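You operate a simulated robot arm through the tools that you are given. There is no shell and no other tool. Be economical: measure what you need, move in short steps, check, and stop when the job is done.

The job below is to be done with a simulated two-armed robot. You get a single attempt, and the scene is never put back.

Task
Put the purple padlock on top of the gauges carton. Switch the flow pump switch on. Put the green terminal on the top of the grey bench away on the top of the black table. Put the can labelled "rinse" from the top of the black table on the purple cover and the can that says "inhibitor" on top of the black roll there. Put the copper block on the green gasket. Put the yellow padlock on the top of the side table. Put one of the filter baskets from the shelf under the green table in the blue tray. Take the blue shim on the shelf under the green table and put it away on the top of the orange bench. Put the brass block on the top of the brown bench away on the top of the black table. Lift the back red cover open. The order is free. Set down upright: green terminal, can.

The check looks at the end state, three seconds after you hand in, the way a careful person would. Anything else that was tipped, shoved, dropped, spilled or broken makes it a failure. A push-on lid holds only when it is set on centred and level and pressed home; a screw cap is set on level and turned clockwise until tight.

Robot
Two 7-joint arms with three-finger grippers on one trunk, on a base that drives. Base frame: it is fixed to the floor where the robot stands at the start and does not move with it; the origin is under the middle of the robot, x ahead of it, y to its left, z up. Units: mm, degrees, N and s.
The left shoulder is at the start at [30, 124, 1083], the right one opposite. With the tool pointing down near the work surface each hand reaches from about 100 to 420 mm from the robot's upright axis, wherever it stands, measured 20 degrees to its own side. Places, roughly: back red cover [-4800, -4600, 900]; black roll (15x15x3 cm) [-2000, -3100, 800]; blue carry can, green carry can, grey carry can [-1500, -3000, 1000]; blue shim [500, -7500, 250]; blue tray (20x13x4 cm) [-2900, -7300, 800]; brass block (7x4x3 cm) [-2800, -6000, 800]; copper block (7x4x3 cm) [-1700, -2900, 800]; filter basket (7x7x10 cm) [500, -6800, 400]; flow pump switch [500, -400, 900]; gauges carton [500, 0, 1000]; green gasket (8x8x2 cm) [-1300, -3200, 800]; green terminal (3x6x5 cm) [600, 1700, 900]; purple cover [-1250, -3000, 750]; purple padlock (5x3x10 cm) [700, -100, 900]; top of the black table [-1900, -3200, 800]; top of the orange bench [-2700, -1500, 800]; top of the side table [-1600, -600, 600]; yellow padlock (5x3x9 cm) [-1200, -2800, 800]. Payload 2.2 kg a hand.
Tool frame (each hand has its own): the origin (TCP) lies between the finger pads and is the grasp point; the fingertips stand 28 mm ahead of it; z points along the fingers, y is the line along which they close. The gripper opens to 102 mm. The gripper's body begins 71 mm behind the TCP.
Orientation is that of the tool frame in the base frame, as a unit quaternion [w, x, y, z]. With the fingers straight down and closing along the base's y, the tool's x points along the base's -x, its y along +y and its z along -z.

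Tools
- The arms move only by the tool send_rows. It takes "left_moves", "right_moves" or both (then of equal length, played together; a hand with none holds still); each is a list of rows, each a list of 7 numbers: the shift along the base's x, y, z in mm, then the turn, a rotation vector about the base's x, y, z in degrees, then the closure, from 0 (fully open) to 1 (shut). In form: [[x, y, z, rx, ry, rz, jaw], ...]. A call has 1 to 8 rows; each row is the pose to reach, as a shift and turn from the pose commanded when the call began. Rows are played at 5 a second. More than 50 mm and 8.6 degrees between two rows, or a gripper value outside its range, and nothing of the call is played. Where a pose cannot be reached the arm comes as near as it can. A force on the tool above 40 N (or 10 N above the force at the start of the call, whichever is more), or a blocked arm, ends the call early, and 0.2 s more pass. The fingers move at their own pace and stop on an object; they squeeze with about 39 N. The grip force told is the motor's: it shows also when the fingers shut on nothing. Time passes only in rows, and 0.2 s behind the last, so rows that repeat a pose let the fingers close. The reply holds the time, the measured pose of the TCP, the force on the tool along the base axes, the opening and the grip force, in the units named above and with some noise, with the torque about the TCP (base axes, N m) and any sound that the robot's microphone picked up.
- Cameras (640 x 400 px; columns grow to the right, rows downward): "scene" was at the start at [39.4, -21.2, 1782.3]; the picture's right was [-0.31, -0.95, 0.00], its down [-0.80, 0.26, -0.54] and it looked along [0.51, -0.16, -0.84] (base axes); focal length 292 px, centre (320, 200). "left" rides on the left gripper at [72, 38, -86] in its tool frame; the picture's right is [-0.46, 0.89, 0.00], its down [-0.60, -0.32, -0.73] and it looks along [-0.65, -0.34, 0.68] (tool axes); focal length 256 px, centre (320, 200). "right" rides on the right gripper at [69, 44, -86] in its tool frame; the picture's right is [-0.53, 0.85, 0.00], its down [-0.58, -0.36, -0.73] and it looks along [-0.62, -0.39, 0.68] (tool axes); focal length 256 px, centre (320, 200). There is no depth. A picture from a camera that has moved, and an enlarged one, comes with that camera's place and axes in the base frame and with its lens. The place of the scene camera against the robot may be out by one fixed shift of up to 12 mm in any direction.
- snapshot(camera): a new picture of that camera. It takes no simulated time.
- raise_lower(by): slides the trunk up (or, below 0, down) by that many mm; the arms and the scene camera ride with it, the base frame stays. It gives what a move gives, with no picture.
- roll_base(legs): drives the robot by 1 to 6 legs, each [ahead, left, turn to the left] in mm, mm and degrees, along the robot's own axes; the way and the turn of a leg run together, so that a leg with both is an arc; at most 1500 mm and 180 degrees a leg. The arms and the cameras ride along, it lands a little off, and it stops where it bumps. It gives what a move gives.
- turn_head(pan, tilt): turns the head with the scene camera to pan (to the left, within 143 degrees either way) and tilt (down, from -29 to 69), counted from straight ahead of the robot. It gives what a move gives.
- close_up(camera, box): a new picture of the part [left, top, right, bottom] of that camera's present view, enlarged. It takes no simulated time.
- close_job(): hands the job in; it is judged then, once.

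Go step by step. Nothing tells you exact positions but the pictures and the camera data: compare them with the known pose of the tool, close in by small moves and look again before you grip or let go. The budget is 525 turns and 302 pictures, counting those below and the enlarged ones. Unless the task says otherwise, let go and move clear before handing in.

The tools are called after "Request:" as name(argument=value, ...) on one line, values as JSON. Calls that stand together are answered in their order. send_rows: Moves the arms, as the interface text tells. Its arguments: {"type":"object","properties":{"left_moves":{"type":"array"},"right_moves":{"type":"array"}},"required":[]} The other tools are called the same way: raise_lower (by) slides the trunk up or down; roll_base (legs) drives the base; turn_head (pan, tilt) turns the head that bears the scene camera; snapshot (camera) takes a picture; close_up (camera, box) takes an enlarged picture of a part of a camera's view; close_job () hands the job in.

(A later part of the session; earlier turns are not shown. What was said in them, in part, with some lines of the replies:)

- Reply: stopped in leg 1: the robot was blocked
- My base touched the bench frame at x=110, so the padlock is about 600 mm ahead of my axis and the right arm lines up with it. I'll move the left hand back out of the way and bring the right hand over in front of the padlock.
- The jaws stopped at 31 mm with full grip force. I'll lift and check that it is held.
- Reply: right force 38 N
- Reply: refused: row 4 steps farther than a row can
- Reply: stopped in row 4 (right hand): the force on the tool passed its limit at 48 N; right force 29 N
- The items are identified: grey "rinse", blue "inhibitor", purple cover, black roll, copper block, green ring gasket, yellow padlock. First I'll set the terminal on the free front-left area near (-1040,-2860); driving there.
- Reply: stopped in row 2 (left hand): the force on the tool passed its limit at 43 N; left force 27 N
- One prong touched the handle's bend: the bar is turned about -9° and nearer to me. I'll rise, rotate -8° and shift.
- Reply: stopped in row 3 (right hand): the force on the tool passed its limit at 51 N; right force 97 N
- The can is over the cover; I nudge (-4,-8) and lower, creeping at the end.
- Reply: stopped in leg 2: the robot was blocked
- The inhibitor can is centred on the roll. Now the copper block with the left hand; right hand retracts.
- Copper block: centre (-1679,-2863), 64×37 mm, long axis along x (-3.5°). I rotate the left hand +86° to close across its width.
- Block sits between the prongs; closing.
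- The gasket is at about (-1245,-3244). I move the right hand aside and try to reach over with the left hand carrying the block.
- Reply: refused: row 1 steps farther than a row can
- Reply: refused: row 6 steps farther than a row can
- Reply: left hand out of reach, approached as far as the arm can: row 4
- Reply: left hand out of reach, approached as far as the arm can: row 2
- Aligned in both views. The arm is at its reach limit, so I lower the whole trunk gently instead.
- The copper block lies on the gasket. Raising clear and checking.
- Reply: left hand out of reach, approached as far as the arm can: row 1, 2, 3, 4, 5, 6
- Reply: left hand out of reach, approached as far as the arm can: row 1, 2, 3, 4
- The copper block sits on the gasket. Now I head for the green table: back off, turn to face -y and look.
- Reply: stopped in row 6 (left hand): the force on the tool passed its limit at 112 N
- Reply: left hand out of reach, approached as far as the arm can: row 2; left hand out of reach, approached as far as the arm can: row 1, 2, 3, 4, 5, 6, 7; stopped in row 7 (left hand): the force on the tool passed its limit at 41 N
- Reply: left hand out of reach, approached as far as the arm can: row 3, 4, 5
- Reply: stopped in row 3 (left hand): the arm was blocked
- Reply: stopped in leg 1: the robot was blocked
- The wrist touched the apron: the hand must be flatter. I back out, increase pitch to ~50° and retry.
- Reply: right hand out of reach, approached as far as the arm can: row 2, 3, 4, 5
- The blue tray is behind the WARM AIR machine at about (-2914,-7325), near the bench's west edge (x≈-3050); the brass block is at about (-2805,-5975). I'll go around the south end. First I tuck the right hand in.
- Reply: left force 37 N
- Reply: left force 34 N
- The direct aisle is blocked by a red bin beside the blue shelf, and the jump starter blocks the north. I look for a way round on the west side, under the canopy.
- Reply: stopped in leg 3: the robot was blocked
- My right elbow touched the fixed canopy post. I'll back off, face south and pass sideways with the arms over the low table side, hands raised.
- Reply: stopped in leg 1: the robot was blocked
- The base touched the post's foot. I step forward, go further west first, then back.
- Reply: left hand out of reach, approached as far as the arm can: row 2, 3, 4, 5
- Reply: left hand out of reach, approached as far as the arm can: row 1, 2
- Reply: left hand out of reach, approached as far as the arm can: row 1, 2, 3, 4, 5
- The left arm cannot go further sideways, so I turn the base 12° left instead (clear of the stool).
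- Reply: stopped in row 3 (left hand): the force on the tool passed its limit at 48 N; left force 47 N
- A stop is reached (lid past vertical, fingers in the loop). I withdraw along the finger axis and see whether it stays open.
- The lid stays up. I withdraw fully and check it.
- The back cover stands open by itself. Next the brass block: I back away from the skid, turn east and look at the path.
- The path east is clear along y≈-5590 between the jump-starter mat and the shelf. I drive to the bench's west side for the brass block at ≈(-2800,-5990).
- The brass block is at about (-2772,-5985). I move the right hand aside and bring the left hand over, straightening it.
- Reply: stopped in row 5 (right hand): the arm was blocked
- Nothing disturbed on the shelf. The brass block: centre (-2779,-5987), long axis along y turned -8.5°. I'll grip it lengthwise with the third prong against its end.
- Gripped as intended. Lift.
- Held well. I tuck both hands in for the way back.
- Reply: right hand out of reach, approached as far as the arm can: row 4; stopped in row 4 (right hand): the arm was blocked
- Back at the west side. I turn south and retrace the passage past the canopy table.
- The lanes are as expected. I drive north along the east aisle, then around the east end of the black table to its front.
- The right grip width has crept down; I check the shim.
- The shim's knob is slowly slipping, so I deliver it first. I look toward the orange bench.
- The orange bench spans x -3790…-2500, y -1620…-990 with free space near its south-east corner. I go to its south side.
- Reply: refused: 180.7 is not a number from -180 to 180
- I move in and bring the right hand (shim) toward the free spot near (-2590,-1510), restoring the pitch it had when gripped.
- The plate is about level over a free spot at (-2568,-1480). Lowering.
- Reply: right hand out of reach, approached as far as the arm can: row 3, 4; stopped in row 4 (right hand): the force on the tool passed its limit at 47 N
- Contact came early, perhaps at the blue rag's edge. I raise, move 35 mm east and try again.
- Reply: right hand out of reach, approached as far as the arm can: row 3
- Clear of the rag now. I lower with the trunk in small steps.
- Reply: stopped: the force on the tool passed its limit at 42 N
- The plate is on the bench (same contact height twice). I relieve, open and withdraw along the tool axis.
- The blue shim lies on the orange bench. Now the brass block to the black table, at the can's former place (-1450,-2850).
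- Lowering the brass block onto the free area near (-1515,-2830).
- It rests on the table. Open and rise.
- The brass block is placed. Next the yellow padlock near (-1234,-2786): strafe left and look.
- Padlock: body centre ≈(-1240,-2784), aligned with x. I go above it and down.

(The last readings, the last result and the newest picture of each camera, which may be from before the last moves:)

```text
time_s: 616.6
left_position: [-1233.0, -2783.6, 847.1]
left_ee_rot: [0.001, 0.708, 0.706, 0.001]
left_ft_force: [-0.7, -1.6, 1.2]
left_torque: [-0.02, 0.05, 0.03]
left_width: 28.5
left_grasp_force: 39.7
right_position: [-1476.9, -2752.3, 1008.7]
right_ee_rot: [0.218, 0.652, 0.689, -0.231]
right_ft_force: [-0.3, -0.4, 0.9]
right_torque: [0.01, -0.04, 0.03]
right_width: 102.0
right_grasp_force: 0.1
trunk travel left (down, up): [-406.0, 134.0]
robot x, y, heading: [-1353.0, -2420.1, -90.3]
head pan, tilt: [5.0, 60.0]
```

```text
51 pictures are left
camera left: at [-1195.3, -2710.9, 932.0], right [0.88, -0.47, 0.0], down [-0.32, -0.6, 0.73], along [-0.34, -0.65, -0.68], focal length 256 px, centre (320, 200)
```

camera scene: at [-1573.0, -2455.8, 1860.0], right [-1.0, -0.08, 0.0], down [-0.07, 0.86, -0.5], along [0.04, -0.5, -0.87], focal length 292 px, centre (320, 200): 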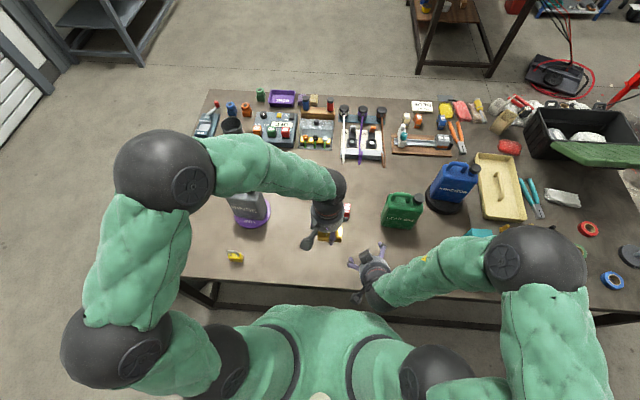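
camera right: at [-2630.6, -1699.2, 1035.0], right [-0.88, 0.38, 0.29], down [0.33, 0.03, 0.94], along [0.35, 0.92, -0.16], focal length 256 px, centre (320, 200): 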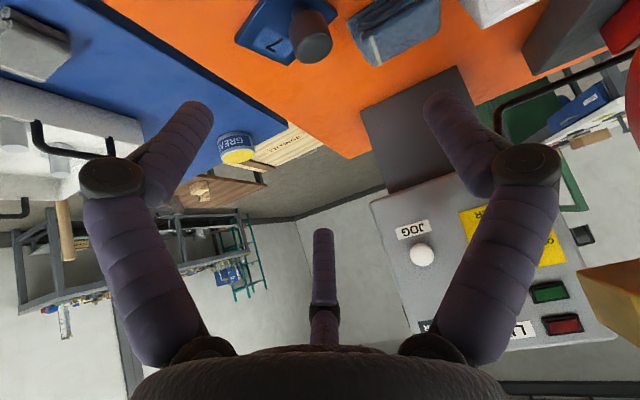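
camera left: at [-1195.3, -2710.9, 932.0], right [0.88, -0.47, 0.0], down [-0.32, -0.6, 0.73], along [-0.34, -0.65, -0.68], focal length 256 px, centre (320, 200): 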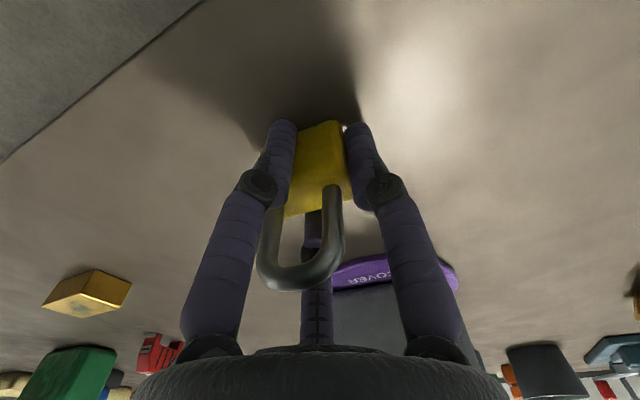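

Gripped. I lift, draw back, and take a look over the table for a final check.

Request:
send_rows(left_moves=[[0, 0, 15, 0, 0, 0, 1], [0, 5, 60, 0, 0, 0, 1], [0, 15, 105, 0, 0, 0, 1], [0, 30, 150, 0, 0, 0, 1], [0, 50, 190, 0, 0, 0, 1], [0, 70, 220, 0, 0, 0, 1]])

Request:
roll_base(legs=[[-350, 0, 0]])

Request:
turn_head(pan=0, tilt=45)

Request:
snapshot(camera="scene")

```text
time_s: 618.0
left_position: [-1233.3, -2712.5, 1066.4]
left_ee_rot: [0.001, 0.708, 0.706, 0.0]
left_ft_force: [0.9, 0.0, -2.4]
left_torque: [-0.01, -0.01, 0.0]
left_width: 28.6
left_grasp_force: 38.8
right_position: [-1478.2, -2751.4, 1009.7]
right_ee_rot: [0.22, 0.65, 0.689, -0.232]
right_ft_force: [-0.4, -0.1, 0.2]
right_torque: [0.0, -0.02, 0.0]
right_width: 101.8
right_grasp_force: 0.1
trunk travel left (down, up): [-406.0, 134.0]
robot x, y, heading: [-1355.9, -2423.0, -90.1]
head pan, tilt: [5.0, 60.0]
```

```text
time_s: 620.2
left_position: [-1232.8, -2364.1, 1066.0]
left_ee_rot: [0.001, 0.708, 0.706, -0.001]
left_ft_force: [0.8, 0.6, -0.8]
left_torque: [-0.03, 0.01, 0.0]
left_width: 28.3
left_grasp_force: 38.7
right_position: [-1476.2, -2403.8, 1009.3]
right_ee_rot: [0.22, 0.65, 0.689, -0.232]
right_ft_force: [0.7, 0.2, 0.8]
right_torque: [-0.03, -0.02, -0.02]
right_width: 101.9
right_grasp_force: 0.2
trunk travel left (down, up): [-406.0, 134.0]
robot x, y, heading: [-1351.8, -2071.7, -90.3]
head pan, tilt: [5.0, 60.0]
```

```text
time_s: 621.0
left_position: [-1232.8, -2366.9, 1065.7]
left_ee_rot: [0.001, 0.707, 0.707, -0.001]
left_ft_force: [0.0, -1.5, -2.0]
left_torque: [-0.01, -0.06, -0.02]
left_width: 28.3
left_grasp_force: 39.2
right_position: [-1476.4, -2403.5, 1007.8]
right_ee_rot: [0.219, 0.651, 0.689, -0.231]
right_ft_force: [-0.7, -0.4, 0.2]
right_torque: [0.0, 0.02, -0.01]
right_width: 101.8
right_grasp_force: 0.1
trunk travel left (down, up): [-406.0, 134.0]
robot x, y, heading: [-1354.0, -2068.6, -90.0]
head pan, tilt: [0.0, 45.0]
```

```text
50 pictures are left
camera scene: at [-1351.1, -2124.9, 1879.3], right [-1.0, 0.0, 0.0], down [0.0, 0.71, -0.71], along [0.0, -0.71, -0.71], focal length 292 px, centre (320, 200)
```

scene: 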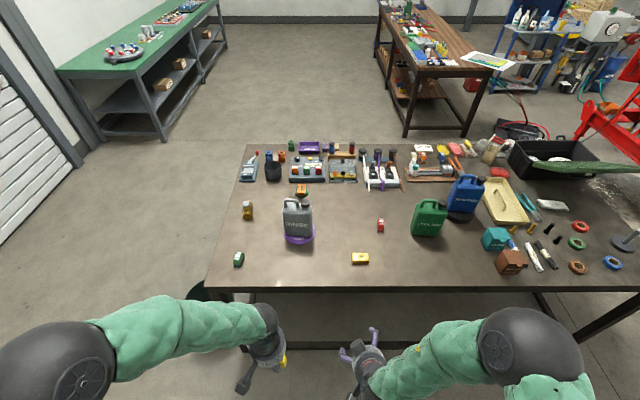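

Request:
close_up(camera="scene", box=[200, 130, 500, 300])

```text
2.13 times, centred on (350, 215) of scene
camera zoom: at [-1351.1, -2124.9, 1879.3], right [-1.0, 0.0, 0.0], down [0.0, 0.71, -0.71], along [0.0, -0.71, -0.71], focal length 623 px, centre (256, 168)
```

zoom: 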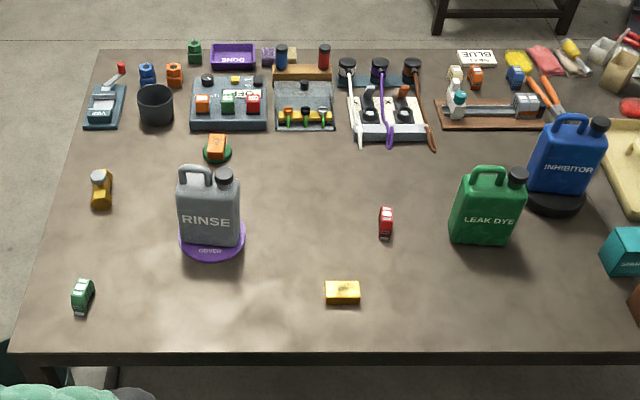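

Everything on the black table is right. Now to the side table: turn north and look at it.

Request:
roll_base(legs=[[0, 0, 180], [0, 130, 0], [480, 0, 0]])

Request:
turn_head(pan=5, tilt=42)

Request:
snapshot(camera="scene")

```text
time_s: 631.5
left_position: [-1608.7, -1417.1, 1065.1]
left_ee_rot: [0.0, 0.715, -0.699, -0.001]
left_ft_force: [0.4, 0.6, -1.5]
left_torque: [-0.06, 0.01, -0.01]
left_width: 28.5
left_grasp_force: 39.1
right_position: [-1366.2, -1372.7, 1007.7]
right_ee_rot: [-0.229, 0.696, -0.643, -0.222]
right_ft_force: [-0.2, 0.9, 0.5]
right_torque: [-0.03, 0.03, 0.04]
right_width: 102.0
right_grasp_force: 0.0
trunk travel left (down, up): [-406.0, 134.0]
robot x, y, heading: [-1482.1, -1710.9, 90.9]
head pan, tilt: [0.0, 45.0]
stopped in leg 3: the robot was blocked; the commanded pose is now the measured one
```

```text
time_s: 632.2
left_position: [-1609.1, -1421.2, 1066.4]
left_ee_rot: [-0.001, 0.714, -0.7, -0.002]
left_ft_force: [-0.7, 0.1, -2.0]
left_torque: [0.03, 0.03, 0.04]
left_width: 28.6
left_grasp_force: 38.8
right_position: [-1366.5, -1376.5, 1010.0]
right_ee_rot: [-0.231, 0.695, -0.644, -0.223]
right_ft_force: [-0.3, -0.2, 0.5]
right_torque: [0.0, 0.02, 0.01]
right_width: 102.2
right_grasp_force: 0.1
trunk travel left (down, up): [-406.0, 134.0]
robot x, y, heading: [-1482.5, -1706.4, 91.1]
head pan, tilt: [5.0, 42.0]
```

```text
48 pictures are left
camera scene: at [-1486.9, -1659.0, 1883.8], right [0.99, 0.11, 0.0], down [0.07, -0.66, -0.74], along [-0.08, 0.74, -0.67], focal length 292 px, centre (320, 200)
```

scene: 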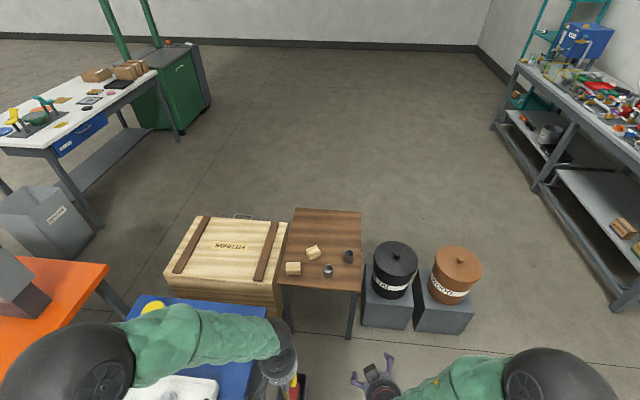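

I was blocked; I look at what is in front of the base.

Request:
turn_head(pan=15, tilt=68)

Request:
snapshot(camera="scene")

Request:
snapshot(camera="left")

```text
time_s: 633.1
left_position: [-1609.8, -1420.1, 1065.5]
left_ee_rot: [-0.002, 0.714, -0.7, -0.001]
left_ft_force: [-0.5, 0.3, -1.6]
left_torque: [0.0, 0.03, -0.04]
left_width: 28.4
left_grasp_force: 39.3
right_position: [-1366.3, -1375.9, 1009.8]
right_ee_rot: [-0.229, 0.696, -0.643, -0.222]
right_ft_force: [0.5, -0.4, -0.7]
right_torque: [0.02, 0.01, -0.01]
right_width: 102.0
right_grasp_force: 0.0
trunk travel left (down, up): [-406.0, 134.0]
robot x, y, heading: [-1482.6, -1711.3, 91.2]
head pan, tilt: [15.0, 68.0]
```

```text
47 pictures are left
camera scene: at [-1494.0, -1685.6, 1851.4], right [0.96, 0.28, 0.0], down [0.26, -0.89, -0.38], along [-0.1, 0.36, -0.93], focal length 292 px, centre (320, 200)
```

scene: 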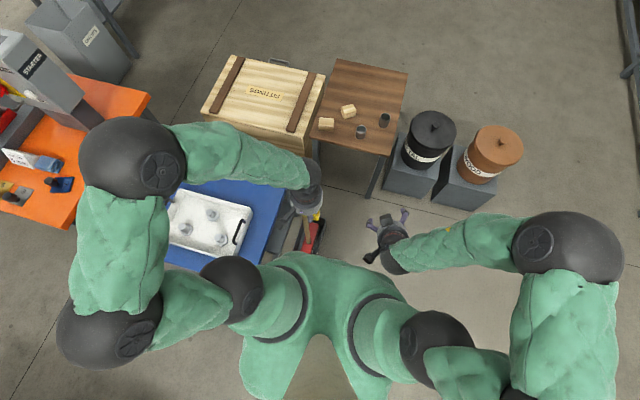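

```text
46 pictures are left
camera left: at [-1646.9, -1493.5, 1152.0], right [-0.89, 0.45, 0.0], down [0.3, 0.61, 0.73], along [0.33, 0.66, -0.68], focal length 256 px, centre (320, 200)
```

left: 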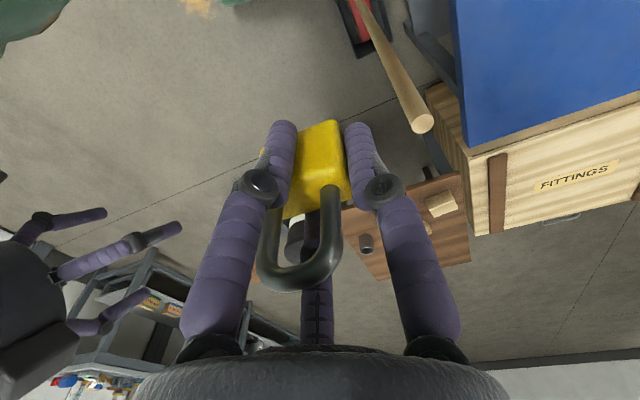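

My base had touched the blue table's leg; items on it are unmoved. The side table spans x -1775…-1368, y -865…-350; I'll shift right to x≈-1290 and approach, aiming at the free front-right spot near (-1440,-800).

Request:
roll_base(legs=[[-70, 0, -1.1], [0, -190, 0], [515, 0, 0]])

Request:
turn_head(pan=12, tilt=58)

Request:
snapshot(camera="scene")

```text
time_s: 637.9
left_position: [-1415.7, -973.9, 1065.7]
left_ee_rot: [-0.002, 0.709, -0.705, 0.0]
left_ft_force: [0.5, 0.2, -1.7]
left_torque: [-0.02, 0.03, 0.02]
left_width: 28.2
left_grasp_force: 39.2
right_position: [-1172.0, -932.7, 1008.5]
right_ee_rot: [-0.231, 0.691, -0.649, -0.221]
right_ft_force: [0.3, -0.2, -0.9]
right_torque: [0.0, -0.01, 0.0]
right_width: 101.9
right_grasp_force: 0.0
trunk travel left (down, up): [-406.0, 134.0]
robot x, y, heading: [-1290.0, -1269.0, 90.2]
head pan, tilt: [15.0, 68.0]
```

```text
time_s: 638.6
left_position: [-1416.4, -973.1, 1067.1]
left_ee_rot: [-0.002, 0.71, -0.705, -0.002]
left_ft_force: [-1.5, 0.0, -1.2]
left_torque: [-0.01, -0.01, 0.03]
left_width: 28.4
left_grasp_force: 39.4
right_position: [-1171.7, -933.2, 1008.7]
right_ee_rot: [-0.231, 0.691, -0.649, -0.22]
right_ft_force: [-0.6, 0.5, 1.0]
right_torque: [0.02, -0.02, 0.01]
right_width: 101.8
right_grasp_force: 0.0
trunk travel left (down, up): [-406.0, 134.0]
robot x, y, heading: [-1295.9, -1266.9, 90.0]
head pan, tilt: [12.0, 58.0]
```

```text
45 pictures are left
camera scene: at [-1304.0, -1228.9, 1862.3], right [0.98, 0.21, 0.0], down [0.18, -0.83, -0.53], along [-0.11, 0.52, -0.85], focal length 292 px, centre (320, 200)
```

scene: 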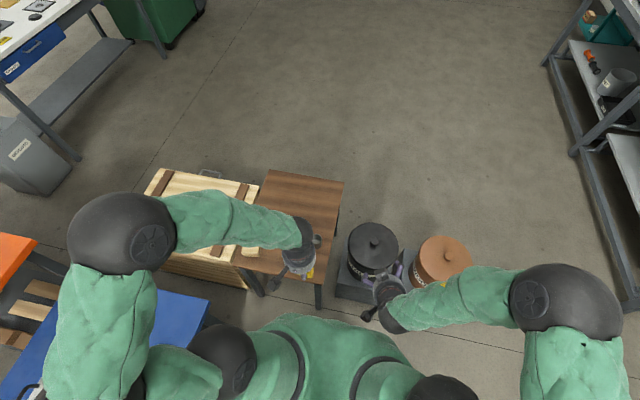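

I raise the right hand away from the barrels, lower the trunk, and bring the padlock over the table.

Request:
send_rows(right_moves=[[0, -10, 45, 0, 0, 0, 0], [0, -20, 90, 0, 0, 0, 0], [0, -30, 135, 0, 0, 0, 0], [0, -40, 180, 0, 0, 0, 0]])

Request:
raise_lower(by=-280)

Request:
send_rows(left_moves=[[-5, 40, 0, 0, 0, 0, 1], [-10, 80, 0, 0, 0, 0, 1], [-15, 120, -10, 0, 0, 0, 1], [-20, 155, -25, 0, 0, 0, 1], [-24, 175, -45, 0, 0, 0, 1]])

Request:
snapshot(camera="left")

Request:
close_up(camera="scene", box=[220, 150, 400, 290])

```text
time_s: 639.6
left_position: [-1415.2, -974.9, 1066.2]
left_ee_rot: [-0.001, 0.708, -0.706, -0.002]
left_ft_force: [0.9, 0.3, -1.7]
left_torque: [0.01, 0.02, 0.0]
left_width: 28.3
left_grasp_force: 38.8
right_position: [-1174.8, -973.8, 1188.7]
right_ee_rot: [-0.231, 0.692, -0.647, -0.221]
right_ft_force: [1.1, 0.6, -0.2]
right_torque: [0.01, 0.03, 0.01]
right_width: 102.0
right_grasp_force: 0.2
trunk travel left (down, up): [-406.0, 134.0]
robot x, y, heading: [-1293.3, -1268.3, 90.2]
head pan, tilt: [12.0, 58.0]
```

```text
time_s: 642.4
left_position: [-1416.4, -973.4, 787.2]
left_ee_rot: [-0.002, 0.709, -0.705, -0.001]
left_ft_force: [-0.1, 0.3, -1.2]
left_torque: [-0.01, -0.01, 0.01]
left_width: 28.4
left_grasp_force: 38.5
right_position: [-1173.4, -973.5, 910.0]
right_ee_rot: [-0.231, 0.69, -0.649, -0.221]
right_ft_force: [-0.7, -0.1, 0.3]
right_torque: [-0.03, 0.0, 0.0]
right_width: 102.1
right_grasp_force: 0.0
trunk travel left (down, up): [-126.0, 414.0]
robot x, y, heading: [-1291.0, -1269.8, 90.2]
head pan, tilt: [12.0, 58.0]
```

```text
time_s: 643.6
left_position: [-1441.4, -798.4, 739.6]
left_ee_rot: [-0.001, 0.709, -0.705, -0.002]
left_ft_force: [0.9, -0.4, -1.7]
left_torque: [-0.02, -0.02, 0.0]
left_width: 28.0
left_grasp_force: 38.5
right_position: [-1174.0, -971.7, 907.4]
right_ee_rot: [-0.231, 0.691, -0.648, -0.221]
right_ft_force: [-0.1, 0.0, 0.1]
right_torque: [0.0, -0.01, 0.04]
right_width: 102.2
right_grasp_force: 0.1
trunk travel left (down, up): [-126.0, 414.0]
robot x, y, heading: [-1294.9, -1269.0, 90.1]
head pan, tilt: [12.0, 58.0]
```

```text
44 pictures are left
camera left: at [-1478.7, -871.3, 826.4], right [-0.89, 0.46, 0.0], down [0.31, 0.6, 0.73], along [0.34, 0.65, -0.68], focal length 256 px, centre (320, 200)
```

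left: 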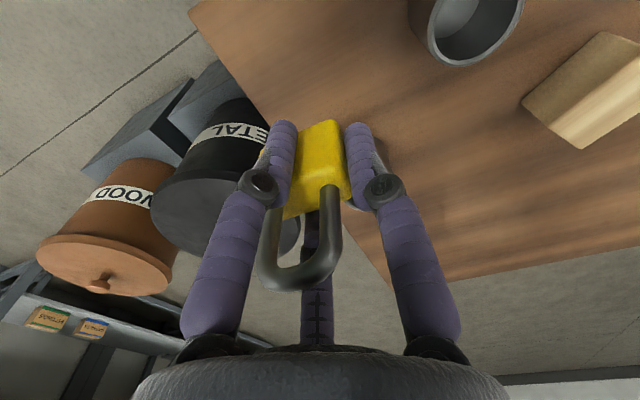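

```text
2.86 times, centred on (310, 220) of scene
camera zoom: at [-1304.1, -1227.9, 1582.3], right [0.98, 0.21, 0.0], down [0.18, -0.83, -0.53], along [-0.11, 0.52, -0.85], focal length 834 px, centre (349, 143)
```

zoom: 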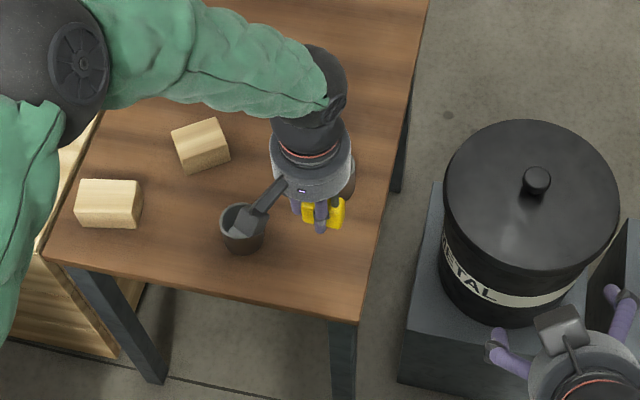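

The padlock is over the free corner, between the cup and the table edge. Lowering.

Request:
send_rows(left_moves=[[0, -5, -40, 0, 0, 0, 1], [0, -10, -75, 0, 0, 0, 1], [0, -10, -85, 0, 0, 0, 1]])

Request:
snapshot(camera="left")

```text
time_s: 644.4
left_position: [-1440.5, -809.1, 656.3]
left_ee_rot: [-0.001, 0.709, -0.705, -0.001]
left_ft_force: [0.2, 0.1, -0.7]
left_torque: [0.01, 0.03, 0.0]
left_width: 28.3
left_grasp_force: 39.0
right_position: [-1173.5, -972.8, 908.3]
right_ee_rot: [-0.232, 0.691, -0.649, -0.221]
right_ft_force: [0.3, -0.5, -0.1]
right_torque: [-0.04, 0.0, -0.08]
right_width: 102.0
right_grasp_force: 0.0
trunk travel left (down, up): [-126.0, 414.0]
robot x, y, heading: [-1291.9, -1266.0, 90.0]
head pan, tilt: [12.0, 58.0]
```

```text
42 pictures are left
camera left: at [-1478.4, -882.1, 741.2], right [-0.89, 0.46, 0.0], down [0.31, 0.6, 0.73], along [0.34, 0.65, -0.68], focal length 256 px, centre (320, 200)
```

left: 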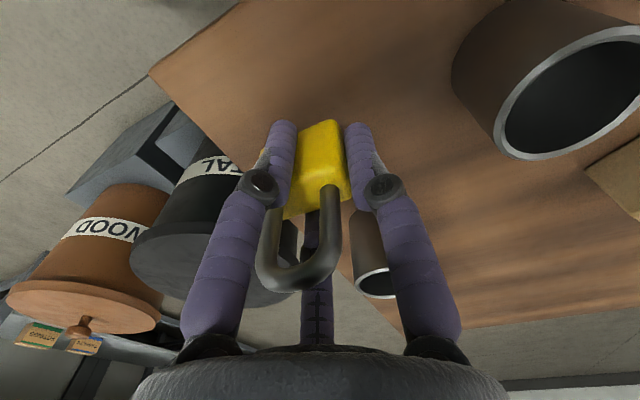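

Request:
send_rows(left_moves=[[0, 0, -5, 0, 0, 0, 1], [0, 0, -9, 0, 0, 0, 1], [0, 0, -12, 0, 0, 0, 1]])

Request:
send_rows(left_moves=[[0, 0, -3, 0, 0, 0, 1], [0, 0, -6, 0, 0, 0, 1]])

```text
time_s: 645.2
left_position: [-1440.6, -809.0, 644.5]
left_ee_rot: [-0.002, 0.708, -0.706, -0.002]
left_ft_force: [-0.6, -0.7, -1.4]
left_torque: [-0.01, 0.05, -0.02]
left_width: 28.4
left_grasp_force: 39.2
right_position: [-1174.6, -973.5, 908.4]
right_ee_rot: [-0.231, 0.691, -0.649, -0.22]
right_ft_force: [0.1, -0.3, -0.9]
right_torque: [0.02, 0.03, 0.01]
right_width: 101.8
right_grasp_force: 0.1
trunk travel left (down, up): [-126.0, 414.0]
robot x, y, heading: [-1294.8, -1266.7, 90.2]
head pan, tilt: [12.0, 58.0]
```

```text
time_s: 645.8
left_position: [-1439.6, -808.2, 636.6]
left_ee_rot: [-0.002, 0.709, -0.705, -0.002]
left_ft_force: [-0.2, -0.1, -2.0]
left_torque: [-0.01, 0.05, -0.01]
left_width: 28.2
left_grasp_force: 38.8
right_position: [-1175.3, -974.1, 908.2]
right_ee_rot: [-0.23, 0.691, -0.648, -0.22]
right_ft_force: [0.0, 0.7, 0.0]
right_torque: [0.0, 0.01, 0.01]
right_width: 102.0
right_grasp_force: 0.1
trunk travel left (down, up): [-126.0, 414.0]
robot x, y, heading: [-1294.6, -1266.7, 90.2]
head pan, tilt: [12.0, 58.0]
```

Request:
send_rows(left_moves=[[0, 0, -3, 0, 0, 0, 1], [0, 0, -6, 0, 0, 0, 1]])

Request:
snapshot(camera="left")

```text
time_s: 646.5
left_position: [-1440.4, -808.4, 636.2]
left_ee_rot: [-0.002, 0.71, -0.705, -0.003]
left_ft_force: [2.2, -9.9, 27.4]
left_torque: [-0.49, -0.71, -0.23]
left_width: 28.4
left_grasp_force: 38.9
right_position: [-1172.4, -975.1, 909.9]
right_ee_rot: [-0.233, 0.69, -0.648, -0.221]
right_ft_force: [-0.5, -0.2, 0.0]
right_torque: [-0.01, 0.04, -0.03]
right_width: 101.9
right_grasp_force: 0.1
trunk travel left (down, up): [-126.0, 414.0]
robot x, y, heading: [-1293.0, -1267.9, 90.2]
head pan, tilt: [12.0, 58.0]
stopped in row 2 (left hand): the force on the tool passed its limit at 42 N (the readings are from after the stop); the commanded pose is now the measured one
```

```text
41 pictures are left
camera left: at [-1478.1, -882.3, 721.4], right [-0.89, 0.46, 0.0], down [0.31, 0.6, 0.73], along [0.33, 0.65, -0.68], focal length 256 px, centre (320, 200)
```

left: 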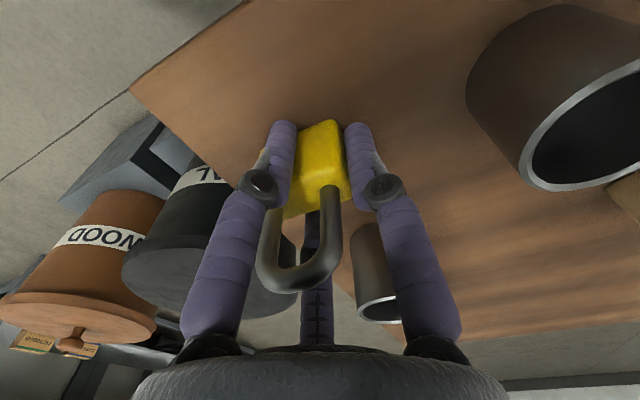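

Contact. Relieve, open moderately, rise.

Request:
send_rows(left_moves=[[0, 1, 2, 0, 0, 0, 1], [0, 1, 2, 0, 0, 0, 0.6], [0, 1, 2, 0, 0, 0, 0.5], [0, 1, 3, 0, 0, 0, 0.48]])

Request:
snapshot(camera="left")

```text
time_s: 647.5
left_position: [-1440.5, -807.7, 636.5]
left_ee_rot: [-0.001, 0.71, -0.705, -0.002]
left_ft_force: [-0.4, 0.6, -0.4]
left_torque: [-0.01, 0.03, 0.01]
left_width: 53.0
left_grasp_force: 0.1
right_position: [-1173.4, -973.9, 907.9]
right_ee_rot: [-0.23, 0.691, -0.648, -0.221]
right_ft_force: [-0.4, -0.4, -0.3]
right_torque: [0.02, 0.0, 0.02]
right_width: 102.1
right_grasp_force: 0.0
trunk travel left (down, up): [-126.0, 414.0]
robot x, y, heading: [-1294.6, -1270.4, 90.1]
head pan, tilt: [12.0, 58.0]
```

```text
40 pictures are left
camera left: at [-1478.6, -879.9, 722.6], right [-0.89, 0.46, 0.0], down [0.31, 0.6, 0.73], along [0.34, 0.65, -0.68], focal length 256 px, centre (320, 200)
```

left: 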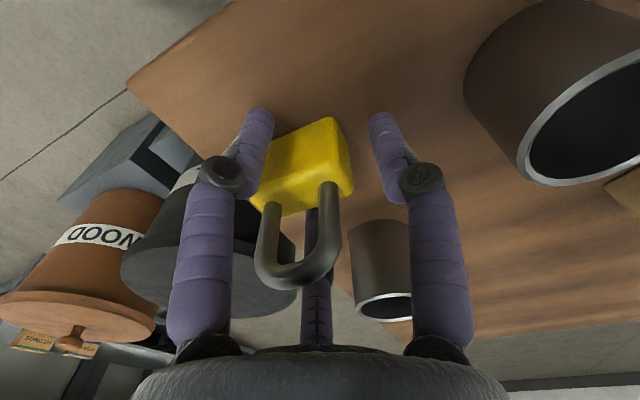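

Standing and released. I rise straight up and back away.

Request:
send_rows(left_moves=[[0, 0, 30, 0, 0, 0, 0.48], [0, 0, 70, 0, 0, 0, 0.45], [0, 0, 115, 0, 0, 0, 0.4], [0, -20, 155, 0, 0, 0, 0.2], [0, -60, 180, 0, 0, 0, 0], [0, -105, 190, 0, 0, 0, 0]])

Request:
close_up(camera="scene", box=[220, 150, 400, 290])

```text
time_s: 649.0
left_position: [-1440.6, -912.3, 828.9]
left_ee_rot: [-0.003, 0.71, -0.705, -0.003]
left_ft_force: [0.2, -0.4, 0.3]
left_torque: [0.04, -0.04, 0.0]
left_width: 101.9
left_grasp_force: 0.0
right_position: [-1173.4, -974.0, 907.0]
right_ee_rot: [-0.231, 0.69, -0.649, -0.221]
right_ft_force: [-0.5, 0.3, 0.4]
right_torque: [-0.02, -0.01, 0.0]
right_width: 102.0
right_grasp_force: 0.0
trunk travel left (down, up): [-126.0, 414.0]
robot x, y, heading: [-1294.8, -1264.3, 90.3]
head pan, tilt: [12.0, 58.0]
```

```text
2.86 times, centred on (310, 220) of scene
camera zoom: at [-1304.0, -1229.9, 1582.3], right [0.98, 0.21, 0.0], down [0.18, -0.83, -0.53], along [-0.11, 0.52, -0.85], focal length 834 px, centre (349, 143)
```

zoom: 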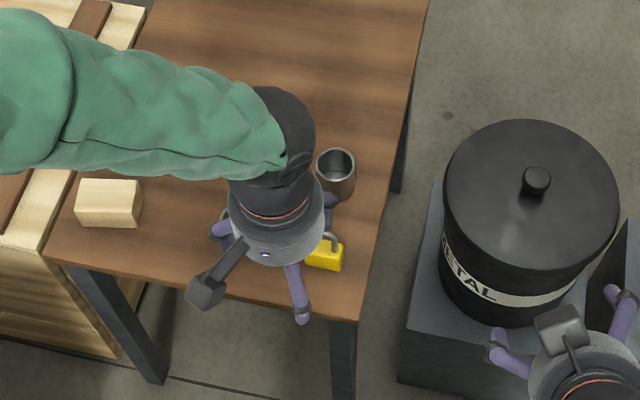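

All tasks are done, but during the first attempt I pushed the other filter basket about 65 mm back on its shelf. I'll put it back to its original place (487,-6760) to be careful. First raise, back off and drive there.

Request:
raise_lower(by=200)

Request:
roll_base(legs=[[-780, 0, 0], [0, -1045, 0], [0, 0, 180]])

Request:
turn_head(pan=-143, tilt=25)

Request:
snapshot(camera="scene")

```text
time_s: 651.1
left_position: [-1439.4, -911.3, 1027.7]
left_ee_rot: [-0.002, 0.71, -0.705, -0.002]
left_ft_force: [-0.8, 0.2, 0.1]
left_torque: [0.01, 0.02, -0.02]
left_width: 102.1
left_grasp_force: 0.1
right_position: [-1173.3, -972.8, 1109.5]
right_ee_rot: [-0.231, 0.691, -0.649, -0.22]
right_ft_force: [-0.4, -0.8, 0.4]
right_torque: [0.01, -0.02, -0.01]
right_width: 102.0
right_grasp_force: 0.2
trunk travel left (down, up): [-326.0, 214.0]
robot x, y, heading: [-1293.6, -1266.7, 90.2]
head pan, tilt: [12.0, 58.0]
```

```text
time_s: 667.7
left_position: [-91.9, -2397.7, 1029.0]
left_ee_rot: [0.002, 0.7, 0.714, -0.002]
left_ft_force: [0.1, 0.5, -0.2]
left_torque: [-0.01, -0.02, -0.01]
left_width: 102.0
left_grasp_force: 0.0
right_position: [-359.1, -2340.0, 1107.3]
right_ee_rot: [0.222, 0.645, 0.695, -0.23]
right_ft_force: [0.0, 0.4, -0.1]
right_torque: [0.01, -0.02, 0.01]
right_width: 102.3
right_grasp_force: 0.0
trunk travel left (down, up): [-326.0, 214.0]
robot x, y, heading: [-245.1, -2046.2, -89.1]
head pan, tilt: [12.0, 58.0]
```

```text
time_s: 670.1
left_position: [-91.9, -2398.7, 1027.8]
left_ee_rot: [0.002, 0.701, 0.714, -0.002]
left_ft_force: [-0.2, 0.6, -0.5]
left_torque: [-0.01, 0.03, 0.0]
left_width: 102.0
left_grasp_force: 0.0
right_position: [-359.9, -2339.4, 1109.3]
right_ee_rot: [0.223, 0.644, 0.695, -0.23]
right_ft_force: [-0.5, -1.2, -0.6]
right_torque: [-0.02, 0.02, 0.01]
right_width: 102.0
right_grasp_force: 0.0
trunk travel left (down, up): [-326.0, 214.0]
robot x, y, heading: [-245.1, -2046.4, -89.1]
head pan, tilt: [-143.0, 25.0]
```

```text
38 pictures are left
camera scene: at [-298.4, -1942.4, 1830.0], right [0.79, 0.62, 0.0], down [0.26, -0.33, -0.91], along [-0.56, 0.71, -0.42], focal length 292 px, centre (320, 200)
```

scene: 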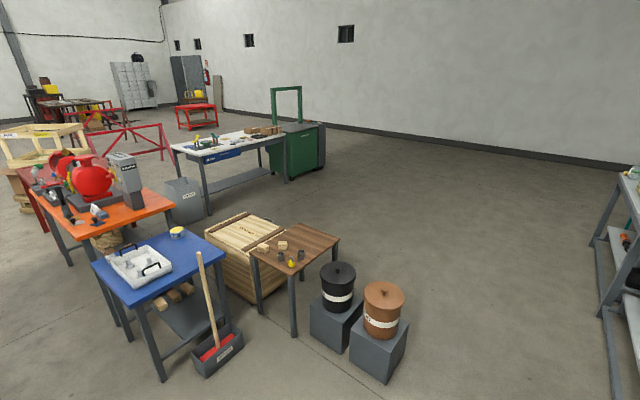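

Side table, broom and blue table all look undisturbed. Driving to the green table.

Request:
roll_base(legs=[[0, 0, -0.9], [1500, 0, 0], [1500, 0, 0], [1500, 0, 0], [115, 0, 0], [0, 0, 90]])

Request:
roll_base(legs=[[-220, 0, 0]])

Request:
raise_lower(by=-317)

Request:
turn_head(pan=0, tilt=35)

Request:
snapshot(camera="scene")

```text
time_s: 696.5
left_position: [163.6, -6504.9, 1027.4]
left_ee_rot: [0.002, -0.002, 1.0, 0.0]
left_ft_force: [-0.6, -0.5, 0.3]
left_torque: [0.03, -0.02, -0.01]
left_width: 101.9
left_grasp_force: 0.1
right_position: [99.8, -6769.7, 1108.1]
right_ee_rot: [0.319, -0.029, 0.947, -0.008]
right_ft_force: [0.3, -0.2, -0.7]
right_torque: [-0.02, 0.02, 0.02]
right_width: 101.8
right_grasp_force: 0.1
trunk travel left (down, up): [-326.0, 214.0]
robot x, y, heading: [-191.8, -6650.3, 0.1]
head pan, tilt: [-143.0, 25.0]
```

```text
time_s: 698.2
left_position: [-59.5, -6505.2, 1027.0]
left_ee_rot: [0.003, -0.002, 1.0, 0.0]
left_ft_force: [-1.4, -1.2, -0.2]
left_torque: [0.0, -0.02, 0.02]
left_width: 101.5
left_grasp_force: 0.1
right_position: [-122.2, -6771.3, 1109.2]
right_ee_rot: [0.32, -0.029, 0.947, -0.008]
right_ft_force: [-0.5, -0.4, 0.6]
right_torque: [0.0, -0.03, -0.03]
right_width: 102.0
right_grasp_force: 0.1
trunk travel left (down, up): [-326.0, 214.0]
robot x, y, heading: [-416.1, -6652.3, 0.0]
head pan, tilt: [-143.0, 25.0]
```

```text
time_s: 701.3
left_position: [-56.8, -6504.5, 711.2]
left_ee_rot: [0.003, -0.001, 1.0, 0.0]
left_ft_force: [0.0, -0.1, 0.3]
left_torque: [0.02, 0.01, 0.0]
left_width: 102.0
left_grasp_force: 0.1
right_position: [-121.5, -6770.2, 791.1]
right_ee_rot: [0.32, -0.029, 0.947, -0.007]
right_ft_force: [-0.6, -0.2, -0.1]
right_torque: [0.01, -0.01, 0.0]
right_width: 102.0
right_grasp_force: 0.0
trunk travel left (down, up): [-9.0, 531.0]
robot x, y, heading: [-411.7, -6650.6, 0.2]
head pan, tilt: [-143.0, 25.0]
```

```text
time_s: 703.6
left_position: [-57.7, -6504.4, 711.1]
left_ee_rot: [0.003, -0.002, 1.0, 0.0]
left_ft_force: [0.0, -0.2, 0.6]
left_torque: [-0.03, -0.01, 0.02]
left_width: 101.9
left_grasp_force: 0.0
right_position: [-120.8, -6770.7, 790.2]
right_ee_rot: [0.319, -0.029, 0.947, -0.008]
right_ft_force: [0.4, 0.3, -0.3]
right_torque: [0.0, -0.02, 0.01]
right_width: 102.0
right_grasp_force: 0.1
trunk travel left (down, up): [-9.0, 531.0]
robot x, y, heading: [-414.3, -6654.0, 0.0]
head pan, tilt: [0.0, 35.0]
```

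```text
37 pictures are left
camera scene: at [-352.1, -6651.1, 1497.3], right [0.0, -1.0, 0.0], down [-0.57, 0.0, -0.82], along [0.82, 0.0, -0.57], focal length 292 px, centre (320, 200)
```

scene: 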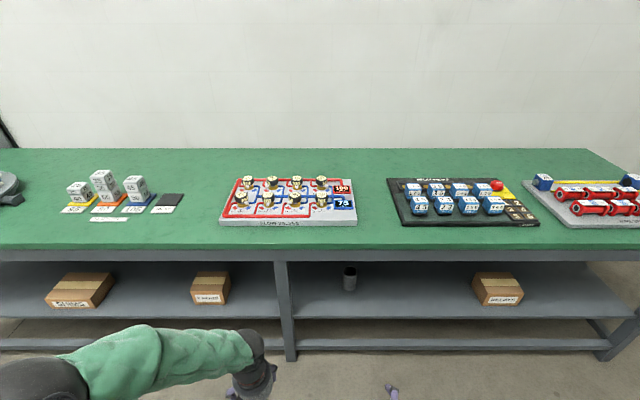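

Request:
send_rows(right_moves=[[33, 0, -35, 0, 0, 0, 0], [66, 0, -70, 0, 0, 0, 0], [99, 0, -105, 0, -1, 0, 0], [132, 0, -140, 0, -2, 0, 0], [165, 0, -175, 0, -3, 0, 0], [198, 0, -210, 0, -4, 0, 0], [231, 0, -245, 0, -4, 0, 0], [264, 0, -280, 0, -4, 0, 0]])

Request:
send_rows(right_moves=[[25, 0, -30, 0, 0, 0, 0], [50, 0, -55, 0, 0, 0, 0], [62, -10, -72, 0, 0, 0, 0]])

Request:
snapshot(camera="right")

```text
time_s: 705.4
left_position: [-57.2, -6504.2, 710.9]
left_ee_rot: [0.003, -0.001, 1.0, 0.0]
left_ft_force: [0.4, 0.1, 0.2]
left_torque: [0.0, -0.02, -0.02]
left_width: 102.3
left_grasp_force: 0.0
right_position: [143.3, -6772.6, 509.5]
right_ee_rot: [0.352, -0.028, 0.936, -0.009]
right_ft_force: [0.4, -0.3, -0.3]
right_torque: [-0.02, 0.04, -0.01]
right_width: 101.8
right_grasp_force: 0.2
trunk travel left (down, up): [-9.0, 531.0]
robot x, y, heading: [-412.6, -6652.7, 0.2]
head pan, tilt: [0.0, 35.0]
```

```text
time_s: 706.2
left_position: [-57.2, -6505.5, 710.3]
left_ee_rot: [0.002, -0.002, 1.0, 0.001]
left_ft_force: [0.0, -0.1, 0.2]
left_torque: [0.02, 0.0, 0.0]
left_width: 102.1
left_grasp_force: 0.0
right_position: [204.8, -6780.7, 439.0]
right_ee_rot: [0.353, -0.027, 0.935, -0.01]
right_ft_force: [-0.3, -0.6, -0.2]
right_torque: [-0.01, -0.01, -0.03]
right_width: 102.1
right_grasp_force: 0.0
trunk travel left (down, up): [-9.0, 531.0]
robot x, y, heading: [-412.6, -6652.0, -0.1]
head pan, tilt: [0.0, 35.0]
```

```text
36 pictures are left
camera right: at [94.4, -6743.0, 457.4], right [0.36, 0.88, 0.32], down [-0.03, -0.33, 0.94], along [0.93, -0.35, -0.09], focal length 256 px, centre (320, 200)
```

right: 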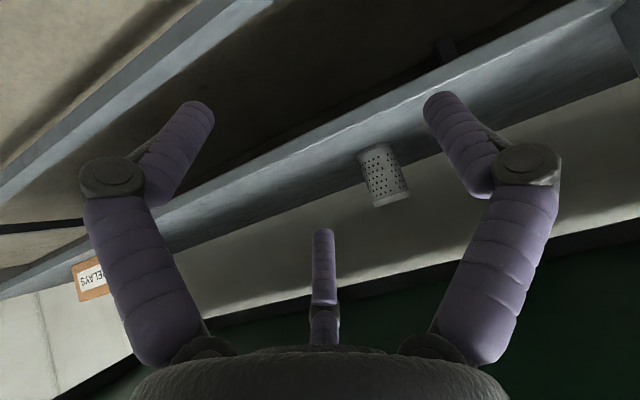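

Request:
send_rows(right_moves=[[0, -10, 0, 0, 0, 0, 0], [0, -20, 0, 0, 0, 0, 0]])

Request:
roll_base(legs=[[250, 0, 0]])

Request:
snapshot(camera="right")

```text
time_s: 706.8
left_position: [-56.7, -6504.6, 709.5]
left_ee_rot: [0.003, -0.002, 1.0, 0.0]
left_ft_force: [0.2, -0.4, -0.4]
left_torque: [0.01, 0.0, 0.0]
left_width: 102.2
left_grasp_force: 0.0
right_position: [205.1, -6800.3, 440.0]
right_ee_rot: [0.353, -0.028, 0.935, -0.009]
right_ft_force: [-0.3, 0.1, 0.0]
right_torque: [0.01, -0.02, 0.0]
right_width: 101.7
right_grasp_force: 0.0
trunk travel left (down, up): [-9.0, 531.0]
robot x, y, heading: [-410.6, -6651.3, 0.0]
head pan, tilt: [0.0, 35.0]
```

```text
time_s: 708.6
left_position: [193.4, -6502.9, 711.4]
left_ee_rot: [0.003, -0.003, 1.0, 0.0]
left_ft_force: [1.0, -0.3, -0.1]
left_torque: [-0.02, -0.01, 0.04]
left_width: 102.1
left_grasp_force: 0.1
right_position: [457.2, -6800.9, 439.1]
right_ee_rot: [0.352, -0.029, 0.936, -0.009]
right_ft_force: [-0.3, 0.6, 0.2]
right_torque: [-0.01, 0.0, -0.01]
right_width: 101.9
right_grasp_force: 0.1
trunk travel left (down, up): [-9.0, 531.0]
robot x, y, heading: [-163.0, -6651.7, 0.0]
head pan, tilt: [0.0, 35.0]
```

```text
35 pictures are left
camera right: at [346.0, -6761.8, 457.2], right [0.36, 0.88, 0.32], down [-0.03, -0.33, 0.94], along [0.93, -0.35, -0.09], focal length 256 px, centre (320, 200)
```

right: 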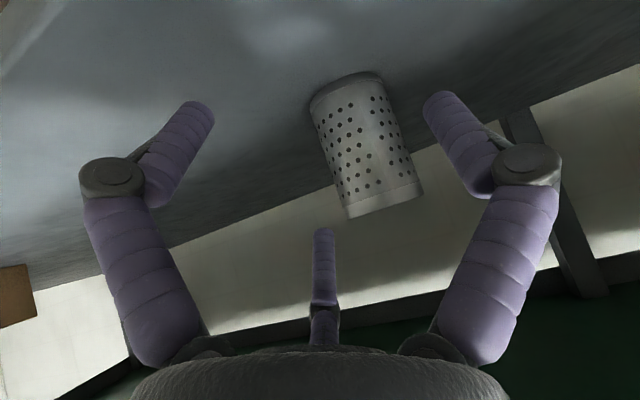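

Basket 1's axis is about (556,-6789). I continue in.

Request:
roll_base(legs=[[60, 0, 0]])

Request:
send_rows(right_moves=[[10, 1, -2, 0, 0, 0, 0], [20, 2, -4, 0, 0, 0, 0]])

Request:
snapshot(camera="right")

```text
time_s: 709.6
left_position: [254.4, -6504.1, 709.9]
left_ee_rot: [0.003, -0.002, 1.0, 0.0]
left_ft_force: [1.2, 0.6, 0.5]
left_torque: [0.01, 0.02, 0.01]
left_width: 102.0
left_grasp_force: 0.1
right_position: [516.8, -6800.1, 439.7]
right_ee_rot: [0.352, -0.029, 0.936, -0.009]
right_ft_force: [0.4, -0.3, -0.6]
right_torque: [0.0, 0.0, 0.02]
right_width: 102.0
right_grasp_force: 0.0
trunk travel left (down, up): [-9.0, 531.0]
robot x, y, heading: [-104.3, -6652.5, 0.2]
head pan, tilt: [0.0, 35.0]
```

```text
time_s: 710.2
left_position: [254.8, -6504.7, 710.6]
left_ee_rot: [0.003, -0.003, 1.0, 0.001]
left_ft_force: [-0.2, -0.4, 0.6]
left_torque: [-0.03, 0.01, -0.01]
left_width: 102.0
left_grasp_force: 0.0
right_position: [538.1, -6798.5, 435.7]
right_ee_rot: [0.353, -0.028, 0.935, -0.009]
right_ft_force: [-0.5, -0.9, 0.6]
right_torque: [0.02, 0.01, 0.0]
right_width: 102.1
right_grasp_force: 0.1
trunk travel left (down, up): [-9.0, 531.0]
robot x, y, heading: [-101.9, -6648.1, 0.0]
head pan, tilt: [0.0, 35.0]
```

```text
34 pictures are left
camera right: at [426.3, -6759.4, 452.8], right [0.36, 0.88, 0.32], down [-0.03, -0.33, 0.94], along [0.93, -0.35, -0.09], focal length 256 px, centre (320, 200)
```

right: 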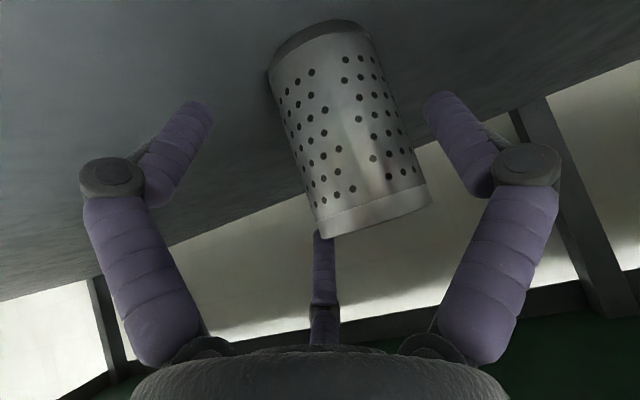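

Same relative pose as my good grasp before. Advance 15 mm and close.

Request:
send_rows(right_moves=[[8, 0, 0, 0, 0, 0, 0], [15, 0, 0, 0, 0, 0, 0], [15, 0, 0, 0, 0, 0, 0.15], [15, 0, 0, 0, 0, 0, 0.25], [15, 0, 0, 0, 0, 0, 0.35], [15, 0, 0, 0, 0, 0, 0.5]])

Request:
snapshot(camera="right")

```text
time_s: 711.6
left_position: [254.7, -6503.5, 710.9]
left_ee_rot: [0.002, -0.003, 1.0, 0.0]
left_ft_force: [0.1, -0.6, 0.8]
left_torque: [-0.01, -0.01, 0.02]
left_width: 102.3
left_grasp_force: 0.0
right_position: [550.8, -6799.1, 434.9]
right_ee_rot: [0.352, -0.029, 0.936, -0.008]
right_ft_force: [0.0, 2.3, 10.1]
right_torque: [0.39, 0.03, 0.01]
right_width: 83.8
right_grasp_force: 39.0
trunk travel left (down, up): [-9.0, 531.0]
robot x, y, heading: [-101.7, -6651.6, 0.3]
head pan, tilt: [0.0, 35.0]
```

```text
33 pictures are left
camera right: at [440.7, -6759.4, 453.4], right [0.36, 0.88, 0.32], down [-0.03, -0.33, 0.94], along [0.93, -0.35, -0.09], focal length 256 px, centre (320, 200)
```

right: 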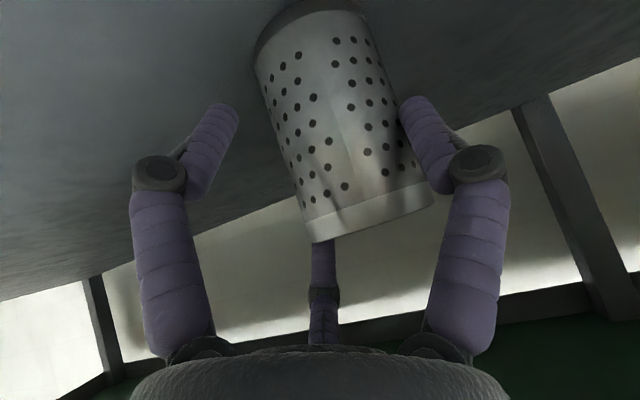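

Gripped. I drag it gently along the shelf back by (-72,+31) to its original spot.

Request:
send_rows(right_moves=[[-9, 4, 1, 0, 0, 0, 0.5], [-18, 8, 1, 0, 0, 0, 0.5], [-27, 12, 1, 0, 0, 0, 0.5], [-36, 16, 1, 0, 0, 0, 0.5], [-45, 20, 1, 0, 0, 0, 0.5], [-54, 24, 1, 0, 0, 0, 0.5], [-63, 28, 1, 0, 0, 0, 0.5], [-72, 31, 1, 0, 0, 0, 0.5]])

Request:
snapshot(camera="right")

```text
time_s: 713.4
left_position: [252.0, -6505.0, 711.4]
left_ee_rot: [0.004, -0.002, 1.0, 0.0]
left_ft_force: [-0.5, 0.0, -0.5]
left_torque: [0.01, 0.01, -0.03]
left_width: 102.1
left_grasp_force: 0.1
right_position: [481.6, -6767.1, 439.7]
right_ee_rot: [0.357, -0.028, 0.934, -0.009]
right_ft_force: [7.9, -2.8, 26.4]
right_torque: [0.64, -0.71, -0.27]
right_width: 81.3
right_grasp_force: 38.9
trunk travel left (down, up): [-9.0, 531.0]
robot x, y, heading: [-101.4, -6651.4, -0.0]
head pan, tilt: [0.0, 35.0]
```

```text
32 pictures are left
camera right: at [371.7, -6729.4, 456.7], right [0.36, 0.88, 0.32], down [-0.04, -0.33, 0.94], along [0.93, -0.35, -0.08], focal length 256 px, centre (320, 200)
```

right: 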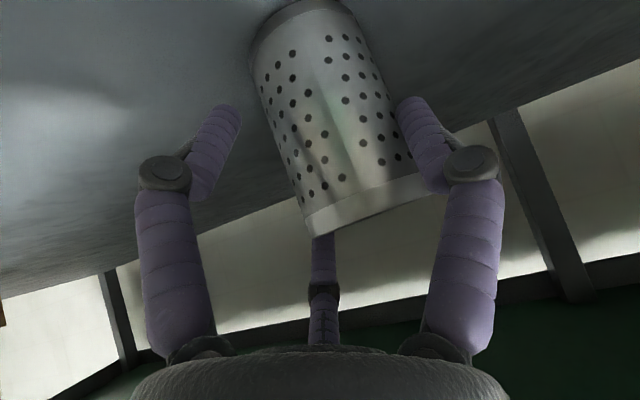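

It followed along upright. Open the jaws.

Request:
send_rows(right_moves=[[0, 0, 0, 0, 0, 0, 0.15], [0, 0, 0, 0, 0, 0, 0.05], [0, 0, 0, 0, 0, 0, 0], [0, 0, 0, 0, 0, 0, 0]])

Request:
snapshot(camera="right")

```text
time_s: 714.4
left_position: [254.8, -6504.6, 710.9]
left_ee_rot: [0.002, -0.002, 1.0, 0.0]
left_ft_force: [0.3, -0.2, -0.2]
left_torque: [-0.02, 0.0, 0.01]
left_width: 101.7
left_grasp_force: 0.2
right_position: [481.1, -6767.7, 436.3]
right_ee_rot: [0.352, -0.029, 0.936, -0.009]
right_ft_force: [-0.3, -0.3, -0.1]
right_torque: [-0.02, -0.02, -0.03]
right_width: 101.9
right_grasp_force: 0.1
trunk travel left (down, up): [-9.0, 531.0]
robot x, y, heading: [-98.9, -6649.0, 0.1]
head pan, tilt: [0.0, 35.0]
```

```text
31 pictures are left
camera right: at [368.9, -6728.6, 454.2], right [0.36, 0.88, 0.32], down [-0.03, -0.33, 0.94], along [0.93, -0.35, -0.09], focal length 256 px, centre (320, 200)
```

right: 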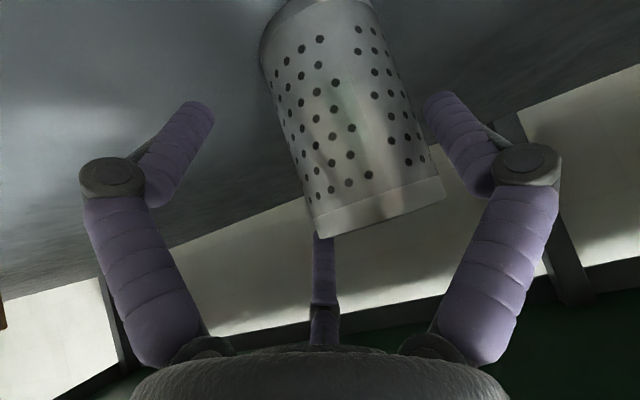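

Upright near its original place (≈(489,-6750)). I centre the hand and withdraw horizontally.

Request:
send_rows(right_moves=[[0, 4, 0, 0, 0, 0, 0], [0, 7, 0, 0, 0, 0, 0], [-15, 7, 0, 0, 0, 0, 0], [-30, 7, 0, 0, 0, 0, 0], [-50, 7, 0, 0, 0, 0, 0], [-75, 7, 0, 0, 0, 0, 0], [-105, 7, 0, 0, 0, 0, 0]])

Request:
snapshot(camera="right")

```text
time_s: 716.0
left_position: [253.5, -6504.5, 709.7]
left_ee_rot: [0.003, -0.002, 1.0, 0.0]
left_ft_force: [0.6, 0.1, -0.2]
left_torque: [0.01, 0.01, -0.01]
left_width: 102.0
left_grasp_force: 0.1
right_position: [374.5, -6758.8, 436.7]
right_ee_rot: [0.351, -0.027, 0.936, -0.012]
right_ft_force: [0.8, -0.5, -0.5]
right_torque: [-0.02, 0.04, -0.01]
right_width: 102.0
right_grasp_force: 0.1
trunk travel left (down, up): [-9.0, 531.0]
robot x, y, heading: [-99.5, -6650.8, 0.1]
head pan, tilt: [0.0, 35.0]
```

```text
30 pictures are left
camera right: at [264.6, -6719.8, 455.0], right [0.37, 0.88, 0.31], down [-0.03, -0.33, 0.94], along [0.93, -0.36, -0.09], focal length 256 px, centre (320, 200)
```

right: 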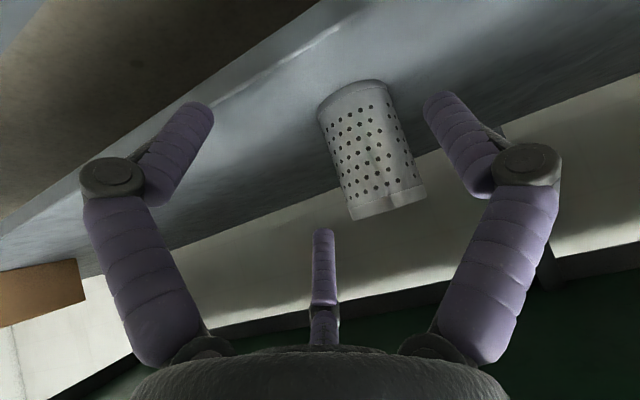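

The basket stands within about 15 mm of its original place. I back the robot clear.

Request:
roll_base(legs=[[-450, 0, 0]])

Request:
snapshot(camera="scene")

```text
time_s: 718.7
left_position: [-198.0, -6505.2, 709.5]
left_ee_rot: [0.003, -0.002, 1.0, 0.0]
left_ft_force: [0.4, 0.3, -0.2]
left_torque: [-0.02, 0.01, 0.01]
left_width: 102.0
left_grasp_force: 0.0
right_position: [-76.9, -6759.6, 436.5]
right_ee_rot: [0.35, -0.027, 0.936, -0.012]
right_ft_force: [-0.4, 0.3, -0.5]
right_torque: [0.0, 0.02, 0.01]
right_width: 102.0
right_grasp_force: 0.0
trunk travel left (down, up): [-9.0, 531.0]
robot x, y, heading: [-552.3, -6652.8, 0.0]
head pan, tilt: [0.0, 35.0]
```

```text
29 pictures are left
camera scene: at [-492.8, -6651.1, 1497.3], right [0.0, -1.0, 0.0], down [-0.57, 0.0, -0.82], along [0.82, 0.0, -0.57], focal length 292 px, centre (320, 200)
```

scene: 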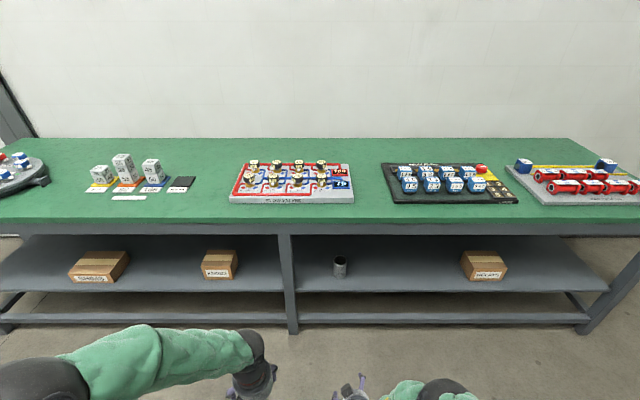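

Both hands are empty and clear, the remaining basket is upright on its shelf, and every requested item was seen in place, so I hand in.

Request:
close_job()

```text
The job is handed in.
```

Every item on the list was carried out and I saw each one in place in the camera pictures before I handed in. I was not told how it was judged.

- **Filter basket:** while taking the basket I also pushed the other one about 65 mm along its shelf. I dragged it back to within roughly 15 mm of where it had stood, and it is upright.
- **Rinse can:** I pressed down too hard on the rinse can on the first grip attempt. It shifted a few millimetres before I carried it, and it showed no damage.
- **Bumps:** the base touched some table frames, the blue table's leg and the canopy post's foot, and my right elbow touched the canopy post. My right arm was also blocked twice beside the blue shelf. I saw nothing knocked over or moved by any of this.
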